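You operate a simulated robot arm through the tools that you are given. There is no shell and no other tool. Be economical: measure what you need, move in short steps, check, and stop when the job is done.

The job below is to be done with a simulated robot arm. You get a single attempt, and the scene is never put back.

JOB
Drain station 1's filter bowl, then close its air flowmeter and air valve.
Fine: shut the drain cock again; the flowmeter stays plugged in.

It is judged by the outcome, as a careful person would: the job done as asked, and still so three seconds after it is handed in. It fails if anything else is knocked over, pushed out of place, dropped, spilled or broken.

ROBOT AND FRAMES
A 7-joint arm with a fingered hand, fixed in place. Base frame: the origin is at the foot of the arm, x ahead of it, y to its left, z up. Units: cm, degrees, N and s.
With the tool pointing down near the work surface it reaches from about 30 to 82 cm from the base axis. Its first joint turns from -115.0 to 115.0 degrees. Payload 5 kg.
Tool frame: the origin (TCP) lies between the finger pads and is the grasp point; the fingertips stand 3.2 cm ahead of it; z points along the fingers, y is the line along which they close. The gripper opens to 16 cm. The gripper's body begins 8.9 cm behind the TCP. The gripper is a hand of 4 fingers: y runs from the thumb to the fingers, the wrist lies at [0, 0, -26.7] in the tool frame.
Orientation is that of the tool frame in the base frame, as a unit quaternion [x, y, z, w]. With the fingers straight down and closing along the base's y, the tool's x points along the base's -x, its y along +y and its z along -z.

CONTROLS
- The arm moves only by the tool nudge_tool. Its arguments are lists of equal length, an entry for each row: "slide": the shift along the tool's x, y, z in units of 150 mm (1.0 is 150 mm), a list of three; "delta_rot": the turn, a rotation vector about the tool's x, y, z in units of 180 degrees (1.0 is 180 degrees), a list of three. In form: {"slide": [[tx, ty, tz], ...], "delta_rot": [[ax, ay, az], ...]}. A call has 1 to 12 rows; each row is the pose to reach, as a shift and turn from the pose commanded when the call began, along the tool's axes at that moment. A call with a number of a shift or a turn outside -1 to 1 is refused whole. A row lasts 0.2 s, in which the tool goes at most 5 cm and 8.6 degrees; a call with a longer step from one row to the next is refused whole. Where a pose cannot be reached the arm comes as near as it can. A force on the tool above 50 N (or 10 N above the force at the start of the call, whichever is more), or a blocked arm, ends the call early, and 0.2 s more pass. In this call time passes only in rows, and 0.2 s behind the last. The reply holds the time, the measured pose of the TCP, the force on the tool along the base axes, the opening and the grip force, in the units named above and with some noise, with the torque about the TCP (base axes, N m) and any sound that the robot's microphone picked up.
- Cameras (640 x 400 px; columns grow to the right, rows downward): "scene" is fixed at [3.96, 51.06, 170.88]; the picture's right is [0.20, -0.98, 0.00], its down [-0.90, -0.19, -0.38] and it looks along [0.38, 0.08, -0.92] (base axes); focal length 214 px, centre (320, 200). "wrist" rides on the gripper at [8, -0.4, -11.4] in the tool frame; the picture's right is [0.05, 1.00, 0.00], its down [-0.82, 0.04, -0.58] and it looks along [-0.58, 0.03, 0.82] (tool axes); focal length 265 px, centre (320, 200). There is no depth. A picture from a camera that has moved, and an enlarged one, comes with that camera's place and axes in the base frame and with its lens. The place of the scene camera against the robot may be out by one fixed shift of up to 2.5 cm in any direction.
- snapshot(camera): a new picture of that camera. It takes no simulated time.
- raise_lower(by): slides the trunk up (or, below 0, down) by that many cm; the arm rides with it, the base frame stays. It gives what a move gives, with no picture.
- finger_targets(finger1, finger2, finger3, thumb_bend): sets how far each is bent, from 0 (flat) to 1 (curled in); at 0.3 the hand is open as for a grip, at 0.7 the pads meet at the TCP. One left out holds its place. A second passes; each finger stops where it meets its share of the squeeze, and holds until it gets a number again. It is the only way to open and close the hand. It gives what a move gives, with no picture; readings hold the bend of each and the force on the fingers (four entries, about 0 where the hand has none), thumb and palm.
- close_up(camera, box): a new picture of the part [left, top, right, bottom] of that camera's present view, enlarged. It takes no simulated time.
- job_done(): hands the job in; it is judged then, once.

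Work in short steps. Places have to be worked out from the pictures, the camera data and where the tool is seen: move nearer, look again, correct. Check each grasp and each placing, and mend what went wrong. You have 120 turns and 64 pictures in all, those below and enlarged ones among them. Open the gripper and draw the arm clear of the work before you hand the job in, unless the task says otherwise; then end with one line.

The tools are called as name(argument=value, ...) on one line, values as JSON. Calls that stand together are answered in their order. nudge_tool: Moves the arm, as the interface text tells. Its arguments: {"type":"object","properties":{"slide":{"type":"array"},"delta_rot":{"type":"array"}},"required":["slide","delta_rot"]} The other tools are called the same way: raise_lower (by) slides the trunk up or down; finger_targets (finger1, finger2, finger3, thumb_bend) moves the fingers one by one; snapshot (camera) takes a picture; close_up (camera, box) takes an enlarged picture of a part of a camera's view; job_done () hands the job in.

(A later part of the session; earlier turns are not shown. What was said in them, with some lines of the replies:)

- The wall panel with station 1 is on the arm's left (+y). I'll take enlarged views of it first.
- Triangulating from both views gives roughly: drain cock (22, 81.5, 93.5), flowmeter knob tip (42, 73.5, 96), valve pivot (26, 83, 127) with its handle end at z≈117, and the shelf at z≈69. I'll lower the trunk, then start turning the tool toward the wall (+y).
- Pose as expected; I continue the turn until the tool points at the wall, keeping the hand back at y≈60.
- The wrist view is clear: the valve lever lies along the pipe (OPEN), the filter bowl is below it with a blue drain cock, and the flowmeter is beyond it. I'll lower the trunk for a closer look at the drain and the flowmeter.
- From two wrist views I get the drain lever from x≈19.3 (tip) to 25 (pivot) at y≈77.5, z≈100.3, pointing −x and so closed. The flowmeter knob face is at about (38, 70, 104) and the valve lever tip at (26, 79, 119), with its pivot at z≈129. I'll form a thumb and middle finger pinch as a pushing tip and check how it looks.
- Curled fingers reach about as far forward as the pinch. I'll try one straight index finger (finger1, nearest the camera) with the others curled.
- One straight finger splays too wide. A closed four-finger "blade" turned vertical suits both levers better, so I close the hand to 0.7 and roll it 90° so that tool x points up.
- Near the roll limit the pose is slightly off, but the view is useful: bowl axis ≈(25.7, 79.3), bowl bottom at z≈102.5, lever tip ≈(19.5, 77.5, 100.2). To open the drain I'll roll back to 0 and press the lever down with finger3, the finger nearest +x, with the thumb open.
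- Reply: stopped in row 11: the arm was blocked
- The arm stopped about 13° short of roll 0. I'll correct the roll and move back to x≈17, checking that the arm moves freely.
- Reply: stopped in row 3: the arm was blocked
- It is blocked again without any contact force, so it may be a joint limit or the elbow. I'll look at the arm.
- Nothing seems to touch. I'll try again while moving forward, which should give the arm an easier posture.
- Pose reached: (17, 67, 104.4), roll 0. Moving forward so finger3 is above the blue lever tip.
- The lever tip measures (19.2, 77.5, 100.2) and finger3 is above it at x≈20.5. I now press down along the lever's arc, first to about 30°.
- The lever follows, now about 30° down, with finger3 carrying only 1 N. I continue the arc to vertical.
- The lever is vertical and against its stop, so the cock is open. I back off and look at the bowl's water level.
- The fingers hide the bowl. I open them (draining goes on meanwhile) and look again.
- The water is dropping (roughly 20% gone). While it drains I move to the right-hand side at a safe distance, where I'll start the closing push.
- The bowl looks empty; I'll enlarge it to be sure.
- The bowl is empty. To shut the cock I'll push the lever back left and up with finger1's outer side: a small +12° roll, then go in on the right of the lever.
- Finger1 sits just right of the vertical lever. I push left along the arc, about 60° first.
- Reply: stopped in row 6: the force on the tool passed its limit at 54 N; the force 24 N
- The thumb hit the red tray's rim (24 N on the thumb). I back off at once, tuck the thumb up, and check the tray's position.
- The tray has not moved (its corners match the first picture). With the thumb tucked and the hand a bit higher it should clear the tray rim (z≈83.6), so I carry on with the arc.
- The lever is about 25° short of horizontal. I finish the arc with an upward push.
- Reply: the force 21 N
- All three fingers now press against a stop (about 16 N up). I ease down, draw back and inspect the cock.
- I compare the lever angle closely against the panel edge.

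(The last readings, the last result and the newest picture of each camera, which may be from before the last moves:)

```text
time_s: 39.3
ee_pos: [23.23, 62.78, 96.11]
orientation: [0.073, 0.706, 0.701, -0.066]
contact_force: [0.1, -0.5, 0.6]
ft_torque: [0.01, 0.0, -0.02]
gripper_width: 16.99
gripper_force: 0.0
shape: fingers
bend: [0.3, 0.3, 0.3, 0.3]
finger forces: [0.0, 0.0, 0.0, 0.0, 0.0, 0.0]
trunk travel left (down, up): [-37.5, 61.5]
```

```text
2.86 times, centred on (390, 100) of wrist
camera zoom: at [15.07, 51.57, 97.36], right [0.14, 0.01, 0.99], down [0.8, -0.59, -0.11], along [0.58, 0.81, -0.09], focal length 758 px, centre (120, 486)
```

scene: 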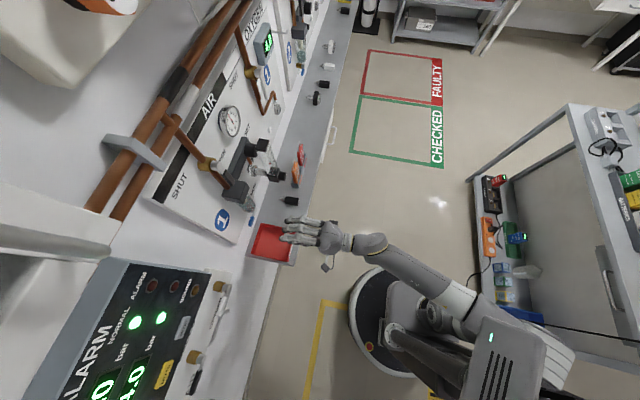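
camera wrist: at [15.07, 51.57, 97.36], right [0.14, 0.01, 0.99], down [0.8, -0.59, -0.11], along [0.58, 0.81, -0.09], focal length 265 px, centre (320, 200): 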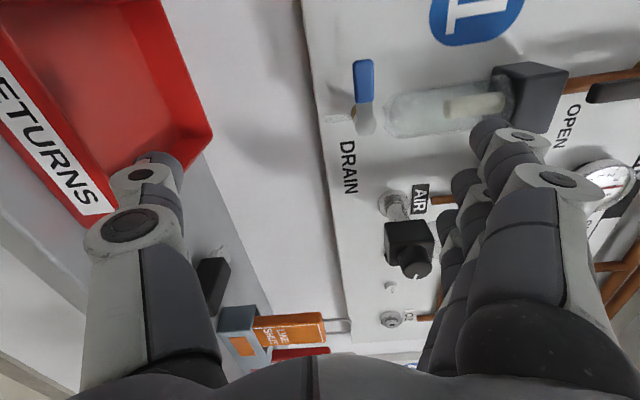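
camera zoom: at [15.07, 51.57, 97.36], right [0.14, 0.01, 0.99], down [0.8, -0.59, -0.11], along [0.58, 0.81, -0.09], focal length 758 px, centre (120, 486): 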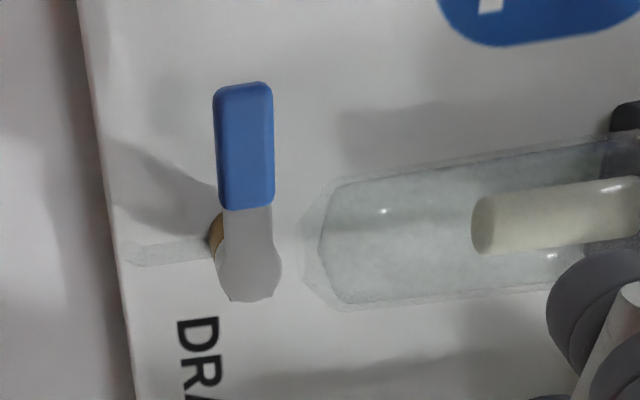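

By calculation the lever is horizontal within a degree (x 19.2→25.6, z 100.3), so the drain is shut and the bowl empty. Next is the flowmeter knob at about (38, 70, 104): I move in front of it and roll about −60° so there is room to turn it clockwise.

nudge_tool(slide=[[-0.095, 0.08, -0.01], [-0.19, 0.16, -0.02], [-0.285, 0.24, -0.02], [-0.38, 0.32, -0.03], [-0.475, 0.4, -0.03], [-0.57, 0.48, -0.04], [-0.665, 0.56, -0.04], [-0.76, 0.64, -0.05], [-0.855, 0.72, -0.05]], delta_rot=[[0, 0, -0.044], [0, 0, -0.088], [0, 0, -0.132], [0, 0, -0.176], [0, 0, -0.22], [0, 0, -0.264], [0, 0, -0.308], [0, 0, -0.352], [0, 0, -0.4]])

snapshot(camera="wrist")

```text
time_s: 41.3
ee_pos: [33.42, 61.95, 105.47]
orientation: [-0.255, 0.668, 0.652, 0.254]
contact_force: [-2.8, 1.9, 0.6]
ft_torque: [-0.02, -0.01, -0.21]
gripper_width: 17.03
gripper_force: 0.0
shape: fingers
bend: [0.3, 0.3, 0.3, 0.3]
finger forces: [0.0, 0.0, 0.1, 0.1, 0.1, 0.1]
out of reach, approached as far as the arm can: row 6, 7, 8, 9
trunk travel left (down, up): [-37.5, 61.5]
```

```text
29 pictures are left
camera wrist: at [27.63, 50.5, 100.09], right [-0.71, 0.02, 0.7], down [0.57, -0.57, 0.59], along [0.41, 0.82, 0.39], focal length 265 px, centre (320, 200)
```

wrist: 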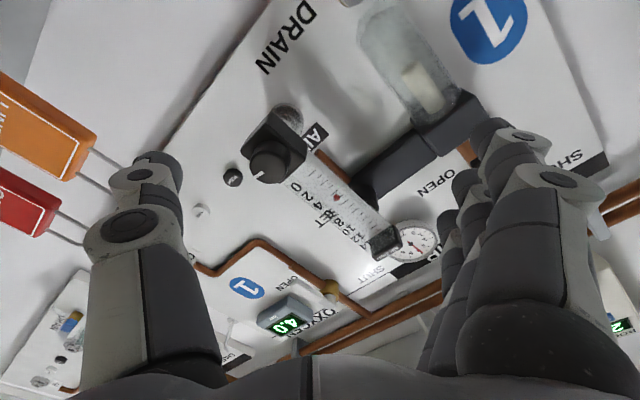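

The roll limit here is around −42°. I ease the commanded roll back to about −30° in front of the knob.

nudge_tool(slide=[[0, 0, 0], [0, 0, 0], [0, 0, 0], [0, 0, 0]], delta_rot=[[0, 0, 0.042], [0, 0, 0.084], [0, 0, 0.126], [0, 0, 0.167]])

snapshot(camera="wrist")

```text
time_s: 42.3
ee_pos: [33.97, 61.35, 105.84]
orientation: [-0.068, 0.709, 0.697, 0.076]
contact_force: [-0.9, 0.6, 1.5]
ft_torque: [0.01, 0.0, 0.01]
gripper_width: 17.08
gripper_force: 0.2
shape: fingers
bend: [0.3, 0.3, 0.3, 0.3]
finger forces: [0.1, 0.0, 0.0, 0.0, 0.0, 0.0]
trunk travel left (down, up): [-37.5, 61.5]
```

```text
28 pictures are left
camera wrist: at [26.07, 50.04, 103.94], right [-0.25, 0.02, 0.97], down [0.78, -0.58, 0.22], along [0.57, 0.81, 0.13], focal length 265 px, centre (320, 200)
```

wrist: 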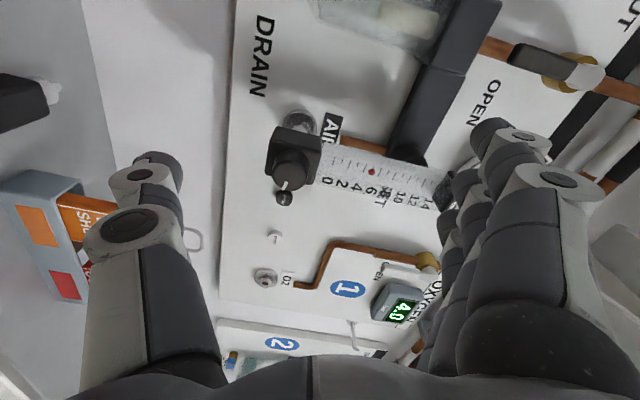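

The knob is now measured at (37.6, 70, 103.9), pointer toward +x, flow about 5–6 L/min. I align with it and take about 24° more negative roll.

nudge_tool(slide=[[-0.07, -0.06, 0.07], [-0.14, -0.12, 0.14], [-0.211, -0.17, 0.2], [-0.211, -0.17, 0.2]], delta_rot=[[0, 0, -0.04], [0, 0, -0.08], [0, 0, -0.12], [0, 0, -0.133]])

finger_targets(finger1=0.5, finger2=0.5, finger3=0.5, thumb_bend=0.5)

snapshot(camera="wrist")

```text
time_s: 43.3
ee_pos: [37.58, 64.3, 104.02]
orientation: [-0.215, 0.679, 0.666, 0.221]
contact_force: [-0.1, -0.2, -0.4]
ft_torque: [0.01, 0.01, 0.03]
gripper_width: 17.05
gripper_force: 0.1
shape: fingers
bend: [0.3, 0.3, 0.3, 0.3]
finger forces: [0.1, 0.0, 0.0, 0.1, 0.1, 0.1]
trunk travel left (down, up): [-37.5, 61.5]
```

```text
time_s: 44.3
ee_pos: [37.68, 64.3, 103.92]
orientation: [-0.215, 0.679, 0.667, 0.22]
contact_force: [-0.3, -0.6, -0.9]
ft_torque: [0.01, 0.02, -0.03]
gripper_width: 9.22
gripper_force: 0.0
shape: fingers
bend: [0.5, 0.5, 0.5, 0.5]
finger forces: [0.0, 0.1, 0.1, 0.0, 0.0, 0.0]
trunk travel left (down, up): [-37.5, 61.5]
```

```text
27 pictures are left
camera wrist: at [31.18, 52.93, 99.11], right [-0.63, 0.02, 0.78], down [0.63, -0.58, 0.52], along [0.46, 0.82, 0.35], focal length 265 px, centre (320, 200)
```

wrist: 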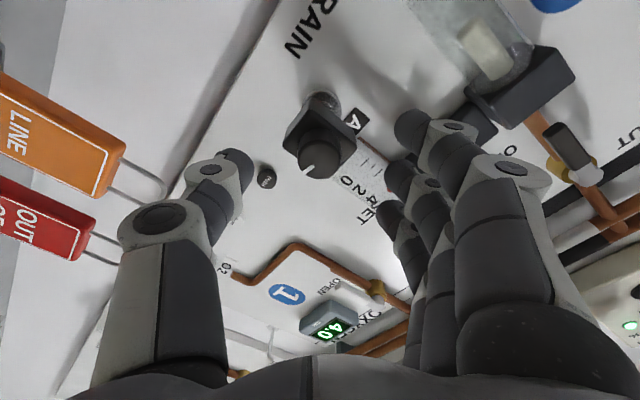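

The knob is centred on the tool axis. I advance so the fingertips straddle it, short of the block, and close thumb and finger2.

nudge_tool(slide=[[0, 0, 0.1], [0, 0, 0.2], [0, 0, 0.295]], delta_rot=[[0, 0, 0], [0, 0, 0], [0, 0, 0]])

finger_targets(finger2=0.7, thumb_bend=0.7)

snapshot(camera="wrist")

```text
time_s: 45.1
ee_pos: [38.48, 67.72, 104.24]
orientation: [-0.212, 0.678, 0.667, 0.224]
contact_force: [-5.3, -40.6, -5.0]
ft_torque: [2.2, -0.36, 0.71]
gripper_width: 9.21
gripper_force: 20.0
shape: fingers
bend: [0.5, 0.5, 0.56, 0.5]
finger forces: [0.0, 0.1, 40.2, 0.1, 0.1, 0.0]
trunk travel left (down, up): [-37.5, 61.5]
stopped in row 3: the force on the tool passed its limit at 58 N (the readings are from after the stop); the commanded pose is now the measured one
```

```text
time_s: 46.1
ee_pos: [38.4, 67.82, 104.43]
orientation: [-0.213, 0.678, 0.667, 0.223]
contact_force: [4.7, -43.4, 3.3]
ft_torque: [2.83, 0.0, 0.36]
gripper_width: 6.71
gripper_force: 32.4
shape: fingers
bend: [0.5, 0.52, 0.57, 0.66]
finger forces: [0.1, 11.9, 42.5, 0.0, 10.3, 0.1]
trunk travel left (down, up): [-37.5, 61.5]
```

```text
26 pictures are left
camera wrist: at [31.84, 56.51, 99.43], right [-0.63, 0.02, 0.78], down [0.63, -0.58, 0.52], along [0.47, 0.81, 0.36], focal length 265 px, centre (320, 200)
```

wrist: 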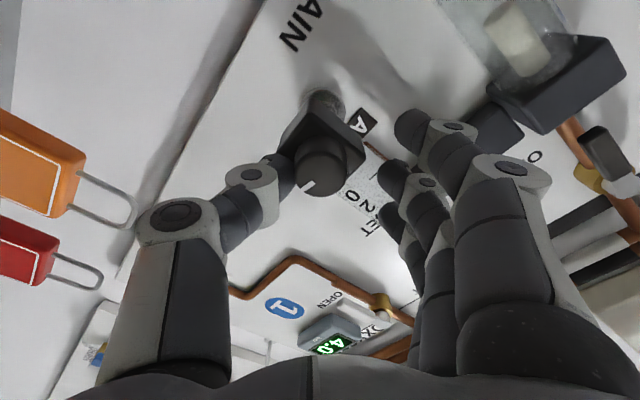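

Finger3 is pressing on the flowmeter's tube (40 N). I back off straight away.

nudge_tool(slide=[[0, 0, -0.1], [0, 0, -0.25]], delta_rot=[[0, 0, 0], [0, 0, 0]])

finger_targets(finger2=0.5, thumb_bend=0.5)

snapshot(camera="wrist")

close_up(camera="scene", box=[210, 110, 330, 210])

```text
time_s: 46.7
ee_pos: [38.15, 64.79, 103.97]
orientation: [-0.216, 0.679, 0.666, 0.221]
contact_force: [-0.1, 0.8, -0.3]
ft_torque: [0.04, -0.02, 0.01]
gripper_width: 5.6
gripper_force: 0.0
shape: fingers
bend: [0.5, 0.6, 0.5, 0.7]
finger forces: [0.1, 0.0, 0.0, 0.0, 0.0, 0.0]
trunk travel left (down, up): [-37.5, 61.5]
```

```text
time_s: 47.7
ee_pos: [38.11, 64.63, 103.95]
orientation: [-0.215, 0.679, 0.666, 0.222]
contact_force: [0.3, 0.1, -0.2]
ft_torque: [-0.01, 0.0, 0.0]
gripper_width: 9.13
gripper_force: 0.0
shape: fingers
bend: [0.5, 0.5, 0.5, 0.5]
finger forces: [0.0, 0.1, 0.1, 0.1, 0.0, 0.1]
trunk travel left (down, up): [-37.5, 61.5]
```

```text
25 pictures are left
camera wrist: at [31.64, 53.3, 99.13], right [-0.63, 0.02, 0.78], down [0.63, -0.58, 0.52], along [0.46, 0.81, 0.35], focal length 265 px, centre (320, 200)
```

wrist: 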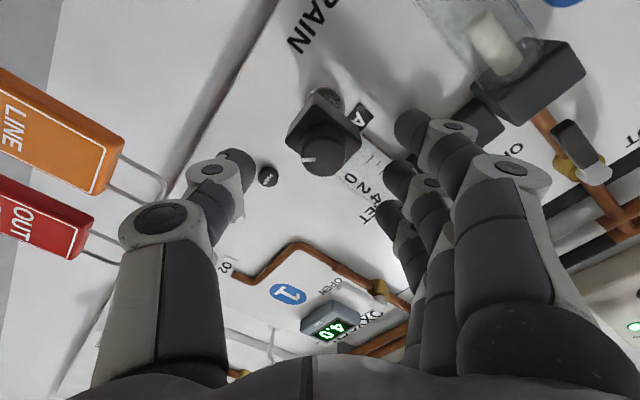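

```text
4.00 times, centred on (270, 160) of scene
camera zoom: at [3.96, 51.06, 170.88], right [0.2, -0.98, 0.0], down [-0.9, -0.19, -0.38], along [0.38, 0.08, -0.92], focal length 858 px, centre (520, 360)
```

zoom: 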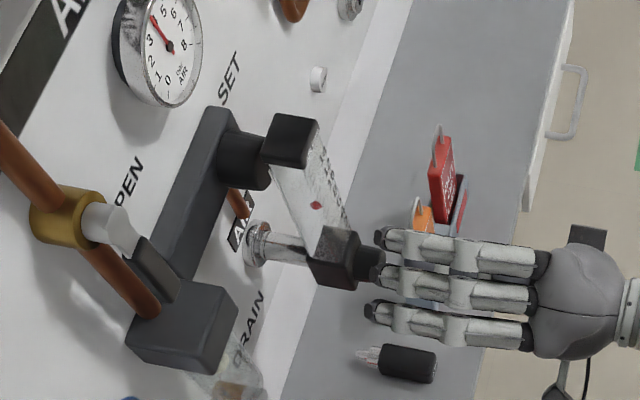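

The flowmeter looks intact. I'll curl finger1 and finger3 fully so they stay clear of the tube, and use only thumb and finger2, part closed, on the knob.

finger_targets(finger1=1.0, finger2=0.6, finger3=1.0, thumb_bend=0.6)

nudge_tool(slide=[[0, 0, 0.06], [0, 0, 0.12], [0, 0, 0.18], [0, 0, 0.235]], delta_rot=[[0, 0, 0], [0, 0, 0], [0, 0, 0], [0, 0, 0]])

snapshot(camera="wrist")

```text
time_s: 48.7
ee_pos: [38.18, 64.62, 103.97]
orientation: [-0.214, 0.679, 0.666, 0.222]
contact_force: [0.4, 0.1, 0.3]
ft_torque: [0.0, 0.04, 0.01]
gripper_width: 5.54
gripper_force: 0.1
shape: fingers
bend: [1.0, 0.6, 1.0, 0.6]
finger forces: [0.0, 0.0, 0.0, 0.0, 0.1, 0.0]
trunk travel left (down, up): [-37.5, 61.5]
```

```text
time_s: 49.7
ee_pos: [38.32, 67.68, 104.39]
orientation: [-0.213, 0.678, 0.667, 0.223]
contact_force: [-9.3, -34.1, 0.3]
ft_torque: [0.62, -0.15, 0.94]
gripper_width: 5.56
gripper_force: 16.6
shape: fingers
bend: [1.0, 0.67, 1.0, 0.6]
finger forces: [0.0, 32.9, 0.1, 0.0, 0.2, 0.0]
trunk travel left (down, up): [-37.5, 61.5]
```

```text
23 pictures are left
camera wrist: at [31.76, 56.41, 99.34], right [-0.63, 0.02, 0.78], down [0.63, -0.58, 0.52], along [0.46, 0.81, 0.35], focal length 265 px, centre (320, 200)
```

wrist: 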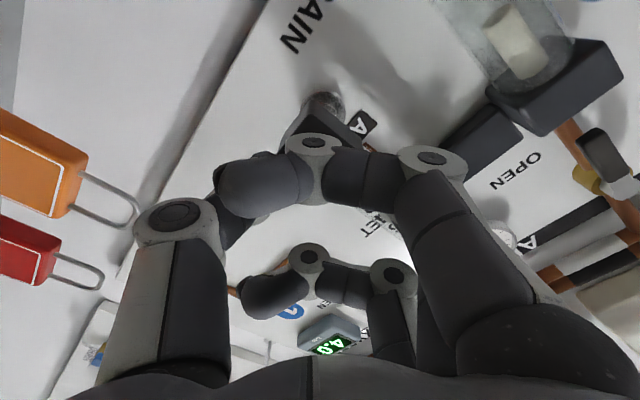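

Finger2's tip is against the block face (33 N). I back off about 1 cm and then close on the knob.

nudge_tool(slide=[[0, 0, -0.05], [0, 0, -0.09]], delta_rot=[[0, 0, 0], [0, 0, 0]])

finger_targets(finger2=0.74, thumb_bend=0.74)

close_up(camera="scene", box=[210, 110, 330, 210])

```text
time_s: 50.3
ee_pos: [38.15, 66.85, 103.9]
orientation: [-0.214, 0.679, 0.666, 0.222]
contact_force: [-0.3, -0.2, 0.0]
ft_torque: [0.0, 0.02, -0.01]
gripper_width: 5.54
gripper_force: 0.2
shape: fingers
bend: [1.0, 0.6, 1.0, 0.6]
finger forces: [0.1, 0.0, 0.0, 0.0, 0.0, 0.0]
trunk travel left (down, up): [-37.5, 61.5]
```

```text
time_s: 51.3
ee_pos: [38.21, 66.94, 103.77]
orientation: [-0.214, 0.679, 0.666, 0.221]
contact_force: [3.0, 7.2, -0.7]
ft_torque: [0.0, 0.0, 0.02]
gripper_width: 5.17
gripper_force: 11.5
shape: fingers
bend: [1.0, 0.63, 1.0, 0.67]
finger forces: [0.0, 10.1, 0.0, 0.0, 12.7, 0.0]
trunk travel left (down, up): [-37.5, 61.5]
```

```text
4.00 times, centred on (270, 160) of scene
camera zoom: at [3.96, 51.06, 170.88], right [0.2, -0.98, 0.0], down [-0.9, -0.19, -0.38], along [0.38, 0.08, -0.92], focal length 858 px, centre (520, 360)
```

zoom: 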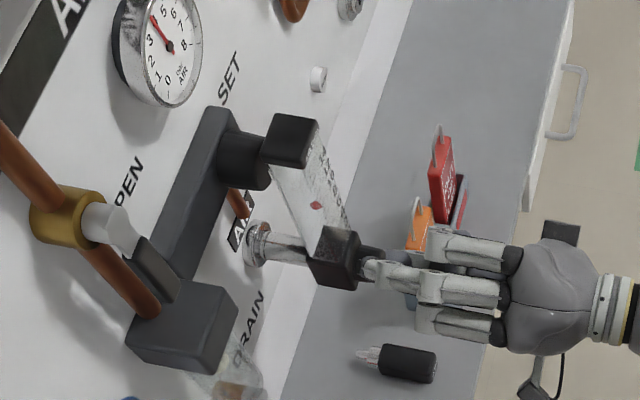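

The knob is gripped (10 and 13 N). I turn clockwise (+z roll) about 50° and check.

nudge_tool(slide=[[0.003, 0, 0], [0.006, 0.001, 0], [0.009, 0.002, 0], [0.012, 0.003, 0], [0.014, 0.005, 0], [0.017, 0.008, 0]], delta_rot=[[0, 0, 0.046], [0, 0, 0.092], [0, 0, 0.138], [0, 0, 0.184], [0, 0, 0.23], [0, 0, 0.276]])

close_up(camera="scene", box=[240, 120, 320, 190])

```text
time_s: 52.7
ee_pos: [37.91, 66.85, 103.86]
orientation: [0.092, 0.706, 0.697, -0.08]
contact_force: [3.4, 8.6, -2.9]
ft_torque: [-0.11, -0.02, -0.09]
gripper_width: 5.19
gripper_force: 11.3
shape: fingers
bend: [1.0, 0.63, 1.0, 0.67]
finger forces: [0.0, 9.2, 0.1, 0.0, 12.9, 0.0]
trunk travel left (down, up): [-37.5, 61.5]
```

```text
5.71 times, centred on (280, 155) of scene
camera zoom: at [3.96, 51.06, 170.88], right [0.2, -0.98, 0.0], down [-0.9, -0.19, -0.38], along [0.38, 0.08, -0.92], focal length 1226 px, centre (549, 457)
```

zoom: 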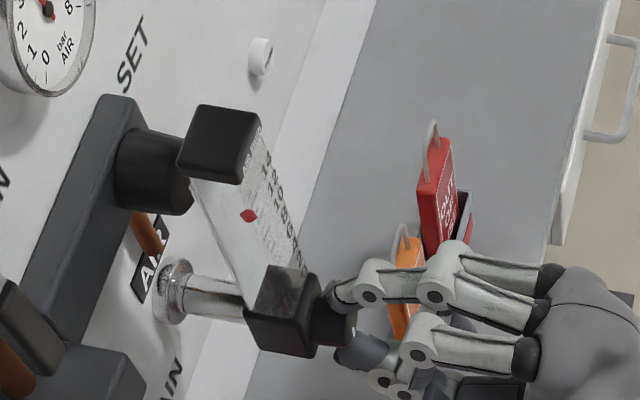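

The red float has risen (full-view px 161→157.6), so turning this knob clockwise opens it. I turn it back counter-clockwise about 55° and watch the float.

nudge_tool(slide=[[-0.003, 0, 0], [-0.006, 0.001, 0], [-0.009, 0.002, 0], [-0.012, 0.003, 0], [-0.014, 0.005, 0], [-0.017, 0.008, 0]], delta_rot=[[0, 0, -0.046], [0, 0, -0.092], [0, 0, -0.138], [0, 0, -0.184], [0, 0, -0.23], [0, 0, -0.276]])

close_up(camera="scene", box=[240, 120, 320, 190])

```text
time_s: 54.1
ee_pos: [38.16, 66.87, 103.93]
orientation: [-0.215, 0.68, 0.665, 0.222]
contact_force: [4.0, 7.3, -2.7]
ft_torque: [-0.07, 0.04, -0.03]
gripper_width: 5.19
gripper_force: 11.0
shape: fingers
bend: [1.0, 0.63, 1.0, 0.67]
finger forces: [0.0, 8.6, 0.0, 0.0, 14.0, 0.0]
trunk travel left (down, up): [-37.5, 61.5]
```

```text
5.71 times, centred on (280, 155) of scene
camera zoom: at [3.96, 51.06, 170.88], right [0.2, -0.98, 0.0], down [-0.9, -0.19, -0.38], along [0.38, 0.08, -0.92], focal length 1226 px, centre (549, 457)
```

zoom: 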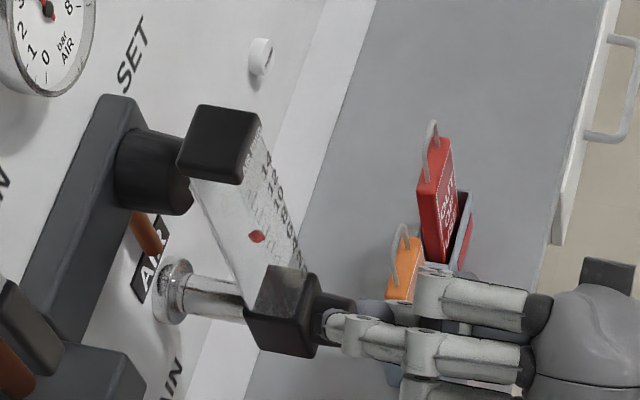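

The float fell back, so counter-clockwise closes. I release, back off, roll the hand about +100° the other way, and will regrip for a long counter-clockwise turn.

finger_targets(finger2=0.57, thumb_bend=0.57)

nudge_tool(slide=[[0, 0, -0.12], [0, 0, -0.25]], delta_rot=[[0, 0, 0], [0, 0, 0]])

nudge_tool(slide=[[0, 0, 0], [0, 0, 0], [0, 0, 0], [0, 0, 0], [0, 0, 0], [0, 0, 0], [0, 0, 0], [0, 0, 0], [0, 0, 0], [0, 0, 0], [0, 0, 0], [0, 0, 0]], delta_rot=[[0, 0, 0.047], [0, 0, 0.094], [0, 0, 0.141], [0, 0, 0.188], [0, 0, 0.235], [0, 0, 0.282], [0, 0, 0.329], [0, 0, 0.376], [0, 0, 0.423], [0, 0, 0.47], [0, 0, 0.517], [0, 0, 0.56]])

snapshot(camera="wrist")

```text
time_s: 55.1
ee_pos: [38.02, 66.72, 104.0]
orientation: [-0.214, 0.679, 0.667, 0.221]
contact_force: [-0.1, 0.5, -0.1]
ft_torque: [-0.01, -0.01, -0.01]
gripper_width: 5.78
gripper_force: 0.0
shape: fingers
bend: [1.0, 0.56, 1.0, 0.56]
finger forces: [0.0, 0.1, 0.0, 0.0, 0.0, 0.1]
trunk travel left (down, up): [-37.5, 61.5]
```

```text
time_s: 55.7
ee_pos: [37.93, 62.95, 103.98]
orientation: [-0.214, 0.679, 0.666, 0.221]
contact_force: [0.0, -0.1, 0.1]
ft_torque: [0.01, -0.01, 0.01]
gripper_width: 5.76
gripper_force: 0.1
shape: fingers
bend: [1.0, 0.56, 1.0, 0.56]
finger forces: [0.0, 0.0, 0.0, 0.0, 0.0, 0.0]
trunk travel left (down, up): [-37.5, 61.5]
```

```text
time_s: 58.3
ee_pos: [38.04, 62.94, 103.94]
orientation: [0.388, 0.597, 0.595, -0.373]
contact_force: [-0.2, -0.4, 0.3]
ft_torque: [-0.01, 0.01, 0.0]
gripper_width: 5.77
gripper_force: 0.1
shape: fingers
bend: [1.0, 0.56, 1.0, 0.56]
finger forces: [0.0, 0.1, 0.0, 0.0, 0.1, 0.0]
trunk travel left (down, up): [-37.5, 61.5]
```

```text
19 pictures are left
camera wrist: at [34.06, 51.77, 111.34], right [0.88, -0.01, 0.47], down [0.37, -0.59, -0.71], along [0.28, 0.81, -0.52], focal length 265 px, centre (320, 200)
```

wrist: 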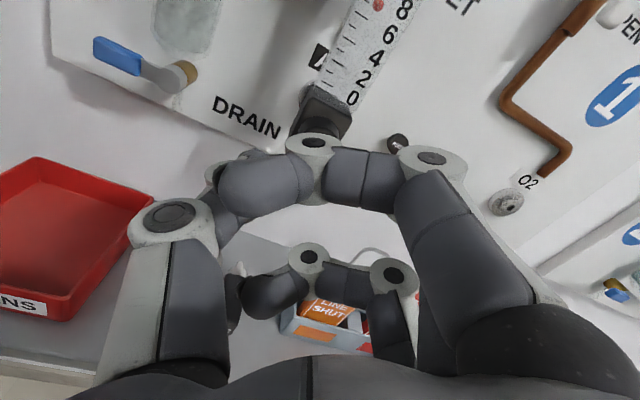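

The float reads about 8. Roll is +65°; I advance onto the knob again and grip.

nudge_tool(slide=[[0, 0, 0.09], [0, 0, 0.18], [0, 0, 0.262]], delta_rot=[[0, 0, 0], [0, 0, 0], [0, 0, 0]])

finger_targets(finger2=0.74, thumb_bend=0.74)

```text
time_s: 59.1
ee_pos: [38.01, 67.03, 103.95]
orientation: [0.386, 0.598, 0.595, -0.372]
contact_force: [-0.2, 0.4, -0.3]
ft_torque: [-0.01, 0.04, 0.02]
gripper_width: 5.74
gripper_force: 0.1
shape: fingers
bend: [1.0, 0.56, 1.0, 0.56]
finger forces: [0.1, 0.1, 0.1, 0.0, 0.0, 0.1]
trunk travel left (down, up): [-37.5, 61.5]
```

```text
time_s: 60.1
ee_pos: [37.92, 66.96, 103.99]
orientation: [0.387, 0.598, 0.595, -0.372]
contact_force: [-7.5, 3.8, 0.2]
ft_torque: [-0.03, -0.01, 0.08]
gripper_width: 5.24
gripper_force: 12.8
shape: fingers
bend: [1.0, 0.65, 1.0, 0.67]
finger forces: [0.0, 9.4, 0.0, 0.0, 17.1, 0.0]
trunk travel left (down, up): [-37.5, 61.5]
```

Gripped well. I turn counter-clockwise about 98°.

nudge_tool(slide=[[0, 0, 0], [0, 0, 0], [0, 0, 0], [0, 0, 0], [0, 0, 0], [0, 0, 0], [0, 0, 0], [0, 0, 0], [0, 0, 0], [0, 0, 0], [0, 0, 0], [0, 0, 0]], delta_rot=[[0, 0, -0.0455], [0, 0, -0.091], [0, 0, -0.1365], [0, 0, -0.182], [0, 0, -0.2275], [0, 0, -0.273], [0, 0, -0.3185], [0, 0, -0.364], [0, 0, -0.4095], [0, 0, -0.455], [0, 0, -0.5], [0, 0, -0.545]])

close_up(camera="scene", box=[240, 120, 320, 190])

```text
time_s: 62.7
ee_pos: [38.15, 66.94, 103.92]
orientation: [-0.198, 0.684, 0.671, 0.206]
contact_force: [-0.9, 6.7, -0.5]
ft_torque: [0.16, 0.03, 0.1]
gripper_width: 5.17
gripper_force: 12.1
shape: fingers
bend: [1.0, 0.65, 1.0, 0.67]
finger forces: [0.1, 12.5, 0.1, 0.1, 12.0, 0.1]
trunk travel left (down, up): [-37.5, 61.5]
```

```text
5.71 times, centred on (280, 155) of scene
camera zoom: at [3.96, 51.06, 170.88], right [0.2, -0.98, 0.0], down [-0.9, -0.19, -0.38], along [0.38, 0.08, -0.92], focal length 1226 px, centre (549, 457)
```

zoom: 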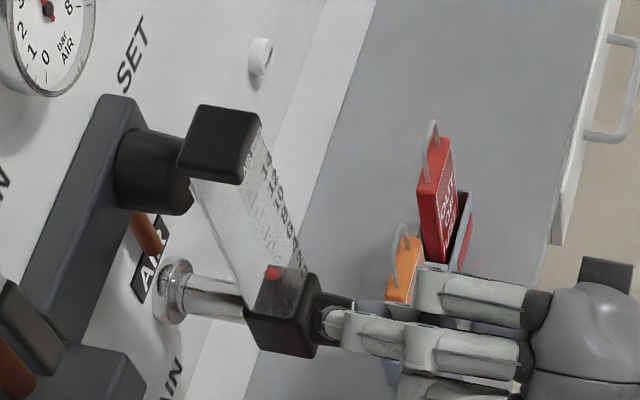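

The float is nearly at the bottom. I do another stroke to bring the knob to its stop.

finger_targets(finger2=0.57, thumb_bend=0.57)

nudge_tool(slide=[[0, 0, -0.12], [0, 0, -0.25]], delta_rot=[[0, 0, 0], [0, 0, 0]])

nudge_tool(slide=[[0, 0, 0], [0, 0, 0], [0, 0, 0], [0, 0, 0], [0, 0, 0], [0, 0, 0], [0, 0, 0], [0, 0, 0], [0, 0, 0], [0, 0, 0]], delta_rot=[[0, 0, 0.047], [0, 0, 0.094], [0, 0, 0.141], [0, 0, 0.188], [0, 0, 0.235], [0, 0, 0.282], [0, 0, 0.329], [0, 0, 0.376], [0, 0, 0.423], [0, 0, 0.46]])

close_up(camera="wrist", box=[240, 0, 440, 160])

```text
time_s: 63.7
ee_pos: [38.16, 66.98, 103.86]
orientation: [-0.199, 0.684, 0.671, 0.205]
contact_force: [-0.2, -0.6, -1.1]
ft_torque: [0.02, 0.01, -0.05]
gripper_width: 5.76
gripper_force: 0.0
shape: fingers
bend: [1.0, 0.56, 1.0, 0.56]
finger forces: [0.0, 0.0, 0.0, 0.0, 0.1, 0.1]
trunk travel left (down, up): [-37.5, 61.5]
```

```text
time_s: 64.3
ee_pos: [37.93, 63.16, 103.95]
orientation: [-0.199, 0.684, 0.671, 0.205]
contact_force: [0.2, -0.5, -0.3]
ft_torque: [-0.01, 0.0, 0.0]
gripper_width: 5.77
gripper_force: 0.0
shape: fingers
bend: [1.0, 0.56, 1.0, 0.56]
finger forces: [0.0, 0.1, 0.0, 0.1, 0.1, 0.0]
trunk travel left (down, up): [-37.5, 61.5]
```

```text
time_s: 66.5
ee_pos: [38.15, 63.15, 103.97]
orientation: [0.304, 0.644, 0.638, -0.292]
contact_force: [0.7, 0.3, 0.8]
ft_torque: [0.01, 0.0, 0.02]
gripper_width: 5.78
gripper_force: 0.0
shape: fingers
bend: [1.0, 0.56, 1.0, 0.56]
finger forces: [0.0, 0.0, 0.1, 0.0, 0.0, 0.0]
trunk travel left (down, up): [-37.5, 61.5]
```

```text
2.50 times, centred on (340, 80) of wrist
camera zoom: at [32.32, 52.01, 110.06], right [0.73, 0.0, 0.68], down [0.55, -0.59, -0.59], along [0.41, 0.8, -0.43], focal length 664 px, centre (270, 500)
```

zoom: 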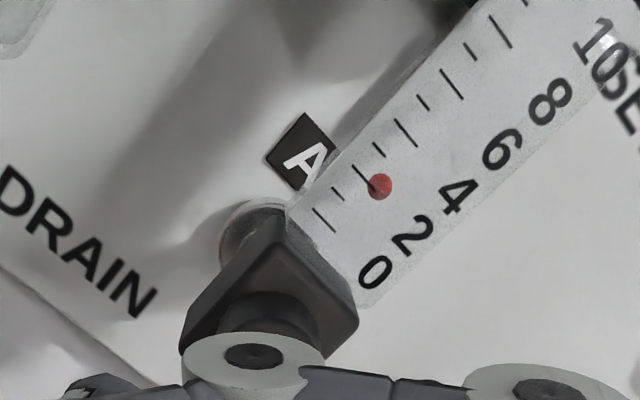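

It reads 2 L/min, dropping about 6 per 98°, so roughly 35° remains. I regrip and turn further.

nudge_tool(slide=[[0, 0, 0.09], [0, 0, 0.18], [0, 0, 0.253]], delta_rot=[[0, 0, 0], [0, 0, 0], [0, 0, 0]])

finger_targets(finger2=0.74, thumb_bend=0.74)

nudge_tool(slide=[[0, 0, 0], [0, 0, 0], [0, 0, 0], [0, 0, 0], [0, 0, 0], [0, 0, 0], [0, 0, 0]], delta_rot=[[0, 0, -0.04], [0, 0, -0.08], [0, 0, -0.12], [0, 0, -0.16], [0, 0, -0.2], [0, 0, -0.23], [0, 0, -0.26]])

close_up(camera="scene", box=[240, 120, 320, 190])

```text
time_s: 67.3
ee_pos: [38.09, 66.98, 103.92]
orientation: [0.304, 0.645, 0.638, -0.291]
contact_force: [0.7, -0.6, -0.8]
ft_torque: [-0.04, -0.03, -0.02]
gripper_width: 5.76
gripper_force: 0.0
shape: fingers
bend: [1.0, 0.56, 1.0, 0.56]
finger forces: [0.0, 0.0, 0.0, 0.0, 0.0, 0.0]
trunk travel left (down, up): [-37.5, 61.5]
```

```text
time_s: 68.3
ee_pos: [37.96, 67.23, 103.83]
orientation: [0.303, 0.646, 0.638, -0.29]
contact_force: [-4.6, 5.3, -0.9]
ft_torque: [-0.03, -0.01, 0.02]
gripper_width: 5.25
gripper_force: 13.1
shape: fingers
bend: [1.0, 0.65, 1.0, 0.67]
finger forces: [0.1, 10.2, 0.0, 0.0, 16.6, 0.0]
trunk travel left (down, up): [-37.5, 61.5]
```

```text
time_s: 69.9
ee_pos: [38.32, 67.02, 103.82]
orientation: [0.023, 0.712, 0.702, -0.011]
contact_force: [-2.5, 2.2, -1.3]
ft_torque: [-0.05, 0.12, 0.01]
gripper_width: 5.21
gripper_force: 12.8
shape: fingers
bend: [1.0, 0.65, 1.0, 0.67]
finger forces: [0.0, 11.7, 0.0, 0.0, 14.0, 0.0]
trunk travel left (down, up): [-37.5, 61.5]
```

```text
5.71 times, centred on (280, 155) of scene
camera zoom: at [3.96, 51.06, 170.88], right [0.2, -0.98, 0.0], down [-0.9, -0.19, -0.38], along [0.38, 0.08, -0.92], focal length 1226 px, centre (549, 457)
```

zoom: 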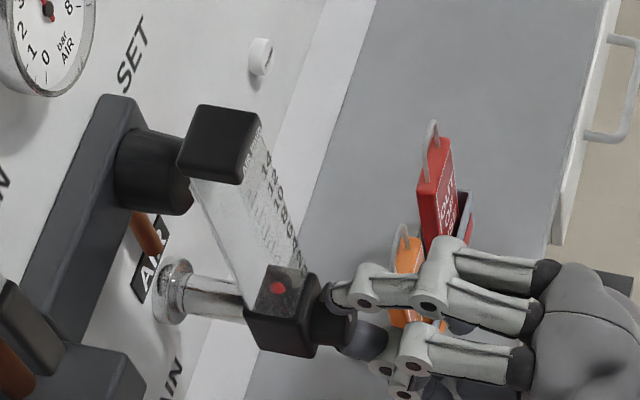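

The float dropped further, to about 0. I turn another 20° to make sure it is against the stop.

nudge_tool(slide=[[0, 0, 0], [0, 0, 0], [0, 0, 0]], delta_rot=[[0, 0, -0.04], [0, 0, -0.08], [0, 0, -0.12]])

finger_targets(finger2=0.57, thumb_bend=0.57)

nudge_tool(slide=[[0, 0, -0.12], [0, 0, -0.3]], delta_rot=[[0, 0, 0], [0, 0, 0]])

close_up(camera="wrist", box=[240, 20, 480, 200])

```text
time_s: 70.7
ee_pos: [38.57, 66.86, 103.96]
orientation: [-0.109, 0.704, 0.691, 0.122]
contact_force: [11.7, 1.3, 0.5]
ft_torque: [0.04, 0.13, -0.28]
gripper_width: 5.14
gripper_force: 14.0
shape: fingers
bend: [1.0, 0.64, 1.0, 0.68]
finger forces: [0.1, 12.5, 0.0, 0.0, 15.5, 0.1]
trunk travel left (down, up): [-37.5, 61.5]
```

```text
time_s: 71.7
ee_pos: [37.97, 66.97, 104.03]
orientation: [-0.111, 0.703, 0.692, 0.12]
contact_force: [-0.3, 0.6, 0.3]
ft_torque: [-0.02, 0.01, 0.02]
gripper_width: 5.73
gripper_force: 0.0
shape: fingers
bend: [1.0, 0.56, 1.0, 0.56]
finger forces: [0.1, 0.0, 0.0, 0.0, 0.0, 0.1]
trunk travel left (down, up): [-37.5, 61.5]
```

```text
time_s: 72.3
ee_pos: [38.04, 62.46, 103.83]
orientation: [-0.111, 0.704, 0.691, 0.119]
contact_force: [0.2, 0.5, -0.5]
ft_torque: [0.0, -0.01, -0.01]
gripper_width: 5.77
gripper_force: 0.0
shape: fingers
bend: [1.0, 0.56, 1.0, 0.56]
finger forces: [0.1, 0.0, 0.0, 0.0, 0.1, 0.1]
trunk travel left (down, up): [-37.5, 61.5]
```

```text
2.22 times, centred on (360, 110) of wrist
camera zoom: at [30.28, 51.26, 101.15], right [-0.37, 0.02, 0.93], down [0.75, -0.58, 0.31], along [0.55, 0.81, 0.2], focal length 590 px, centre (231, 400)
```

zoom: 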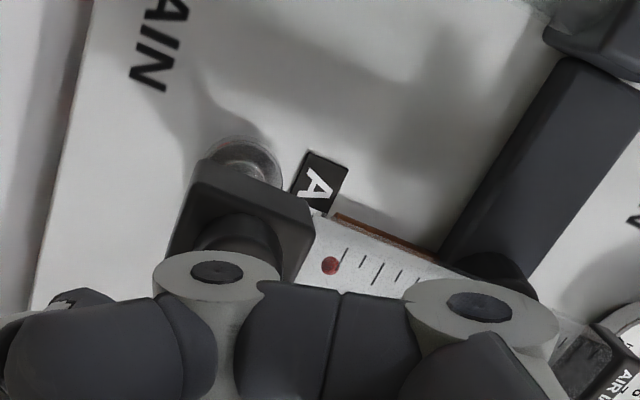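

The float is at the bottom and the knob resisted at its stop. Now the valve: I raise the trunk, shift left, roll to +12° and form the finger blade again.

raise_lower(by=16.5)

nudge_tool(slide=[[0.1, 0.033, 0], [0.2, 0.067, 0], [0.3, 0.1, 0], [0.41, 0.134, 0]], delta_rot=[[0, 0, 0.042], [0, 0, 0.084], [0, 0, 0.126], [0, 0, 0.167]])

finger_targets(finger1=0.7, finger2=0.7, finger3=0.7, thumb_bend=0.55)

snapshot(camera="wrist")

```text
time_s: 74.2
ee_pos: [38.03, 62.48, 120.5]
orientation: [-0.111, 0.704, 0.691, 0.121]
contact_force: [0.2, 0.0, 0.8]
ft_torque: [-0.01, 0.0, -0.01]
gripper_width: 5.78
gripper_force: 0.1
shape: fingers
bend: [1.0, 0.56, 1.0, 0.56]
finger forces: [0.0, 0.0, 0.0, 0.1, 0.1, 0.0]
trunk travel left (down, up): [-54.0, 45.0]
```

```text
time_s: 75.2
ee_pos: [31.49, 62.7, 120.43]
orientation: [0.076, 0.708, 0.699, -0.064]
contact_force: [0.4, -0.2, 0.1]
ft_torque: [0.01, 0.0, 0.02]
gripper_width: 5.77
gripper_force: 0.0
shape: fingers
bend: [1.0, 0.56, 1.0, 0.56]
finger forces: [0.0, 0.0, 0.1, 0.0, 0.1, 0.1]
trunk travel left (down, up): [-54.0, 45.0]
```

```text
time_s: 76.2
ee_pos: [31.71, 62.66, 120.37]
orientation: [0.075, 0.708, 0.699, -0.065]
contact_force: [0.5, -0.5, -1.0]
ft_torque: [0.02, 0.05, 0.02]
gripper_width: 4.5
gripper_force: 0.0
shape: fingers
bend: [0.7, 0.7, 0.7, 0.55]
finger forces: [0.0, 0.0, 0.1, 0.0, 0.0, 0.0]
trunk travel left (down, up): [-54.0, 45.0]
```

```text
14 pictures are left
camera wrist: at [23.44, 51.48, 121.68], right [0.15, 0.01, 0.99], down [0.8, -0.59, -0.11], along [0.58, 0.81, -0.1], focal length 265 px, centre (320, 200)
```

wrist: 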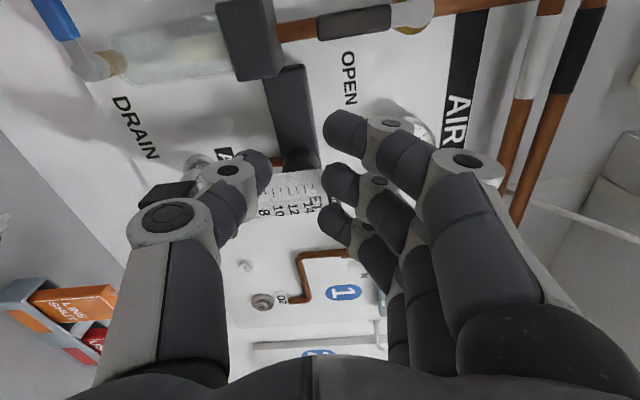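

Measured: valve lever at x≈24.8, y≈76.3, z 121 (tip) to 129 (pivot). The flowmeter's top is near (36.6, ≥72, ~120), so I roll to −30° to keep finger3 high and clear before going in.

nudge_tool(slide=[[0.015, 0.05, 0.05], [0.03, 0.1, 0.1], [0.045, 0.15, 0.15], [0.06, 0.2, 0.2], [0.074, 0.23, 0.22]], delta_rot=[[0, 0, -0.046], [0, 0, -0.092], [0, 0, -0.138], [0, 0, -0.184], [0, 0, -0.23]])

finger_targets(thumb_bend=0.65)

snapshot(camera="wrist")

```text
time_s: 77.4
ee_pos: [31.22, 65.91, 123.95]
orientation: [-0.181, 0.689, 0.676, 0.189]
contact_force: [0.4, 0.2, 0.1]
ft_torque: [0.01, 0.02, -0.02]
gripper_width: 4.49
gripper_force: 0.0
shape: fingers
bend: [0.7, 0.7, 0.7, 0.55]
finger forces: [0.0, 0.0, 0.0, 0.1, 0.0, 0.0]
trunk travel left (down, up): [-54.0, 45.0]
```

```text
time_s: 78.4
ee_pos: [31.15, 66.09, 123.78]
orientation: [-0.179, 0.689, 0.676, 0.188]
contact_force: [-0.4, 0.5, 0.5]
ft_torque: [0.01, 0.01, 0.02]
gripper_width: 2.96
gripper_force: 0.1
shape: fingers
bend: [0.7, 0.7, 0.7, 0.65]
finger forces: [0.0, 0.0, 0.1, 0.0, 0.0, 0.0]
trunk travel left (down, up): [-54.0, 45.0]
```

```text
13 pictures are left
camera wrist: at [24.18, 54.66, 119.66], right [-0.55, 0.02, 0.84], down [0.68, -0.58, 0.45], along [0.5, 0.81, 0.3], focal length 265 px, centre (320, 200)
```

wrist: 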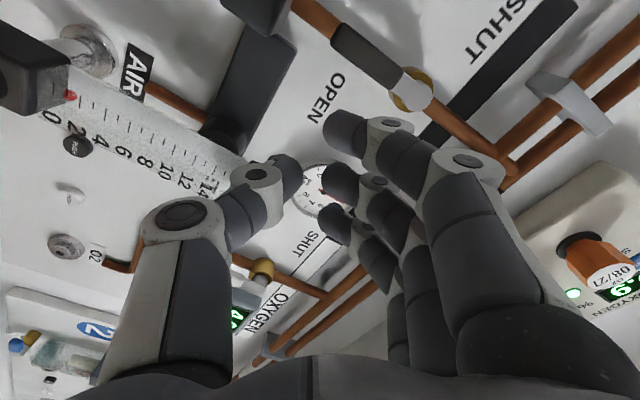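

Clear path: flowmeter top ≈(38, 72.5, 120), the thumb passes at x≈33. I advance so finger1 sits right of the valve lever.

nudge_tool(slide=[[0, 0, 0.19], [0, 0, 0.38], [0, 0, 0.55]], delta_rot=[[0, 0, 0], [0, 0, 0], [0, 0, 0]])

snapshot(camera="wrist")

```text
time_s: 79.2
ee_pos: [31.29, 74.24, 123.9]
orientation: [-0.18, 0.689, 0.677, 0.187]
contact_force: [0.9, 0.7, 0.4]
ft_torque: [-0.02, -0.02, 0.0]
gripper_width: 2.96
gripper_force: 0.1
shape: fingers
bend: [0.7, 0.7, 0.7, 0.65]
finger forces: [0.0, 0.1, 0.1, 0.0, 0.0, 0.0]
trunk travel left (down, up): [-54.0, 45.0]
```

```text
12 pictures are left
camera wrist: at [24.32, 62.93, 119.75], right [-0.55, 0.02, 0.84], down [0.68, -0.58, 0.45], along [0.5, 0.81, 0.3], focal length 265 px, centre (320, 200)
```

wrist: 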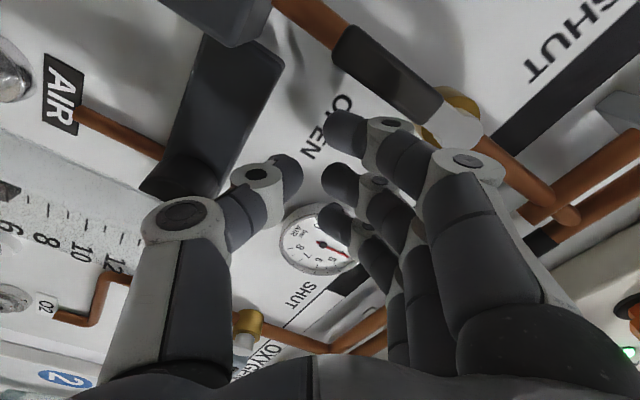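

Finger1 is beside the lever with no contact yet. I push left along the arc, rolling with it, about 60° first.

nudge_tool(slide=[[0.07, 0.015, 0], [0.135, 0.033, 0], [0.2, 0.05, 0], [0.262, 0.067, 0], [0.315, 0.105, 0], [0.368, 0.15, 0], [0.418, 0.195, 0]], delta_rot=[[0, 0, 0.02], [0, 0, 0.041], [0, 0, 0.062], [0, 0, 0.083], [0, 0, 0.111], [0, 0, 0.139], [0, 0, 0.167]])

snapshot(camera="wrist")

```text
time_s: 80.8
ee_pos: [24.41, 74.34, 123.28]
orientation: [0.005, 0.712, 0.702, 0.005]
contact_force: [2.0, -5.5, -1.4]
ft_torque: [0.06, -0.03, 0.15]
gripper_width: 2.68
gripper_force: 2.3
shape: fingers
bend: [0.71, 0.7, 0.7, 0.65]
finger forces: [5.5, 0.0, 0.1, 0.0, 0.0, 0.0]
trunk travel left (down, up): [-54.0, 45.0]
```

```text
11 pictures are left
camera wrist: at [16.08, 63.03, 123.01], right [-0.05, 0.01, 1.0], down [0.81, -0.59, 0.05], along [0.59, 0.81, 0.02], focal length 265 px, centre (320, 200)
```

wrist: 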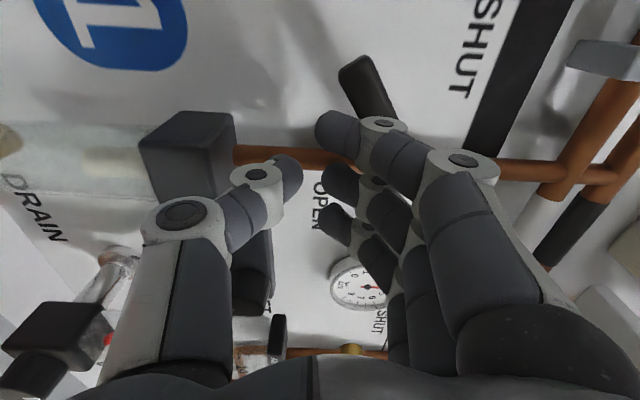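

The lever is about 30° from horizontal with 5 N of push. I finish the arc upward.

nudge_tool(slide=[[0.06, 0.035, 0], [0.115, 0.075, 0], [0.15, 0.115, 0], [0.173, 0.155, 0], [0.178, 0.19, 0], [0.18, 0.22, 0]], delta_rot=[[0, 0, 0.02], [0, 0, 0.04], [0, 0, 0.06], [0, 0, 0.067], [0, 0, 0.067], [0, 0, 0.067]])

snapshot(camera="wrist")

```text
time_s: 82.2
ee_pos: [21.8, 74.46, 126.23]
orientation: [0.081, 0.708, 0.698, -0.067]
contact_force: [2.7, -9.7, -11.5]
ft_torque: [-0.02, -0.15, 0.11]
gripper_width: 2.3
gripper_force: 7.3
shape: fingers
bend: [0.72, 0.71, 0.7, 0.65]
finger forces: [8.9, 5.4, 0.0, 0.1, 0.0, 0.0]
trunk travel left (down, up): [-54.0, 45.0]
```

```text
10 pictures are left
camera wrist: at [13.58, 63.18, 127.77], right [0.16, 0.01, 0.99], down [0.8, -0.59, -0.12], along [0.58, 0.81, -0.1], focal length 265 px, centre (320, 200)
```

wrist: 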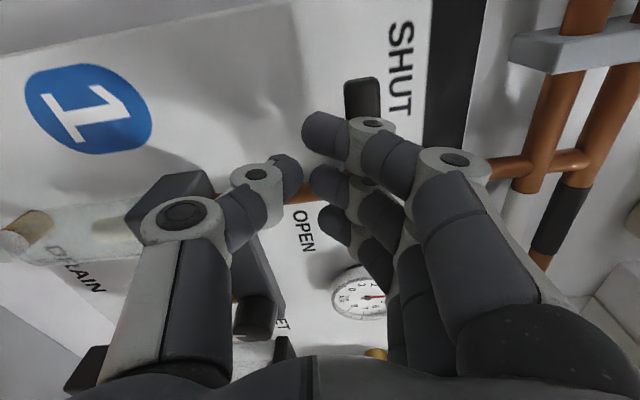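

The lever looks horizontal beside "SHUT" and resists at 11 N. I give a small extra push to seat it, then ease off and draw back.

nudge_tool(slide=[[0.004, 0.015, 0], [0.008, 0.035, 0]], delta_rot=[[0, 0, 0], [0, 0, 0]])

nudge_tool(slide=[[0, -0.06, 0], [-0.02, -0.14, -0.1], [-0.02, -0.14, -0.4], [-0.02, -0.14, -0.7]], delta_rot=[[0, 0, 0], [0, 0, 0], [0, 0, 0], [0, 0, 0]])

finger_targets(finger1=0.3, finger2=0.3, finger3=0.3, thumb_bend=0.3)

snapshot(camera="wrist")

```text
time_s: 82.8
ee_pos: [21.69, 74.38, 126.82]
orientation: [0.08, 0.708, 0.698, -0.068]
contact_force: [1.6, -14.5, -17.3]
ft_torque: [-0.19, -0.18, 0.13]
gripper_width: 2.12
gripper_force: 10.5
shape: fingers
bend: [0.73, 0.72, 0.71, 0.65]
finger forces: [10.8, 8.0, 2.6, 0.1, 0.1, 0.0]
trunk travel left (down, up): [-54.0, 45.0]
```

```text
time_s: 83.8
ee_pos: [21.24, 63.84, 125.21]
orientation: [0.079, 0.708, 0.699, -0.069]
contact_force: [0.3, -0.1, -0.2]
ft_torque: [-0.03, -0.02, 0.01]
gripper_width: 2.96
gripper_force: 0.1
shape: fingers
bend: [0.7, 0.7, 0.7, 0.65]
finger forces: [0.0, 0.0, 0.0, 0.0, 0.0, 0.0]
trunk travel left (down, up): [-54.0, 45.0]
```

```text
time_s: 84.8
ee_pos: [21.32, 64.09, 125.22]
orientation: [0.079, 0.708, 0.698, -0.069]
contact_force: [-1.1, -0.1, -0.1]
ft_torque: [-0.01, -0.01, 0.02]
gripper_width: 17.0
gripper_force: 0.1
shape: fingers
bend: [0.3, 0.3, 0.3, 0.3]
finger forces: [0.1, 0.0, 0.0, 0.0, 0.1, 0.0]
trunk travel left (down, up): [-54.0, 45.0]
```

```text
9 pictures are left
camera wrist: at [13.17, 52.77, 126.67], right [0.16, 0.01, 0.99], down [0.8, -0.59, -0.12], along [0.58, 0.81, -0.1], focal length 265 px, centre (320, 200)
```

wrist: 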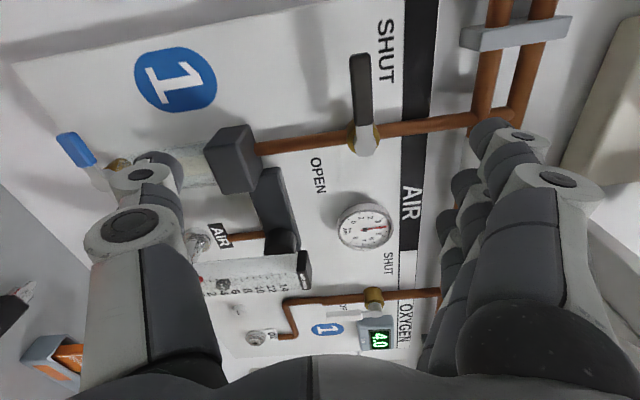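

The valve lever is perpendicular to the pipe (horizontal at z≈129), i.e. SHUT. I draw the hand further back and check float, drain and tray.

nudge_tool(slide=[[0, 0, -0.25], [0, 0, -0.5], [0, 0, -0.75]], delta_rot=[[0, 0, 0], [0, 0, 0], [0, 0, 0]])

close_up(camera="scene", box=[190, 110, 330, 210])

snapshot(camera="wrist")

snapshot(camera="scene")

```text
time_s: 85.6
ee_pos: [21.2, 54.42, 125.1]
orientation: [0.08, 0.708, 0.698, -0.069]
contact_force: [0.2, 0.9, -0.7]
ft_torque: [0.01, 0.01, -0.01]
gripper_width: 17.03
gripper_force: 0.0
shape: fingers
bend: [0.3, 0.3, 0.3, 0.3]
finger forces: [0.0, 0.0, 0.0, 0.0, 0.0, 0.1]
out of reach, approached as far as the arm can: row 3
trunk travel left (down, up): [-54.0, 45.0]
```

```text
4.00 times, centred on (260, 160) of scene
camera zoom: at [3.96, 51.06, 170.88], right [0.2, -0.98, 0.0], down [-0.9, -0.19, -0.38], along [0.38, 0.08, -0.92], focal length 858 px, centre (560, 360)
```

zoom: 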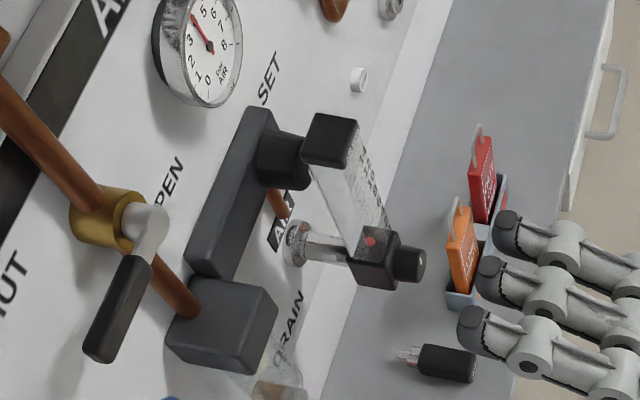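

```text
7 pictures are left
camera wrist: at [12.92, 43.38, 126.64], right [0.16, 0.01, 0.99], down [0.8, -0.59, -0.12], along [0.58, 0.81, -0.1], focal length 265 px, centre (320, 200)
```

wrist: 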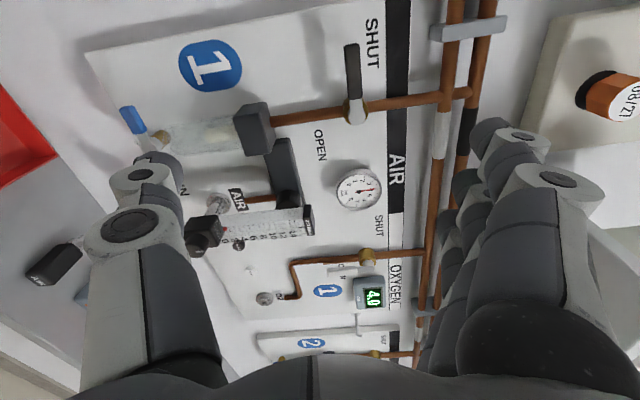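

```text
6 pictures are left
```

scene: 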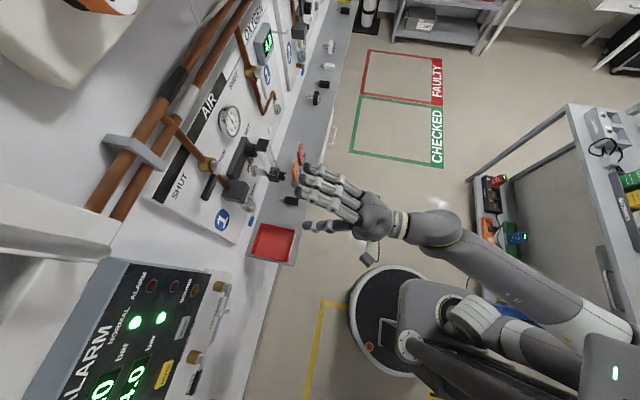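

Everything checks out: float at zero, flowmeter still plugged in, drain lever shut, bowl empty, valve lever on SHUT, and tray and tags unmoved. The hand is open and clear, so I hand in.

job_done()

```text
The job is handed in.
```

Station 1's filter bowl is drained and its drain cock is shut again; the air flowmeter is closed and still plugged in, and the air valve is shut; along the way the hand bumped the red tray and pressed on the flowmeter (about 40 N), with no damage or movement visible.
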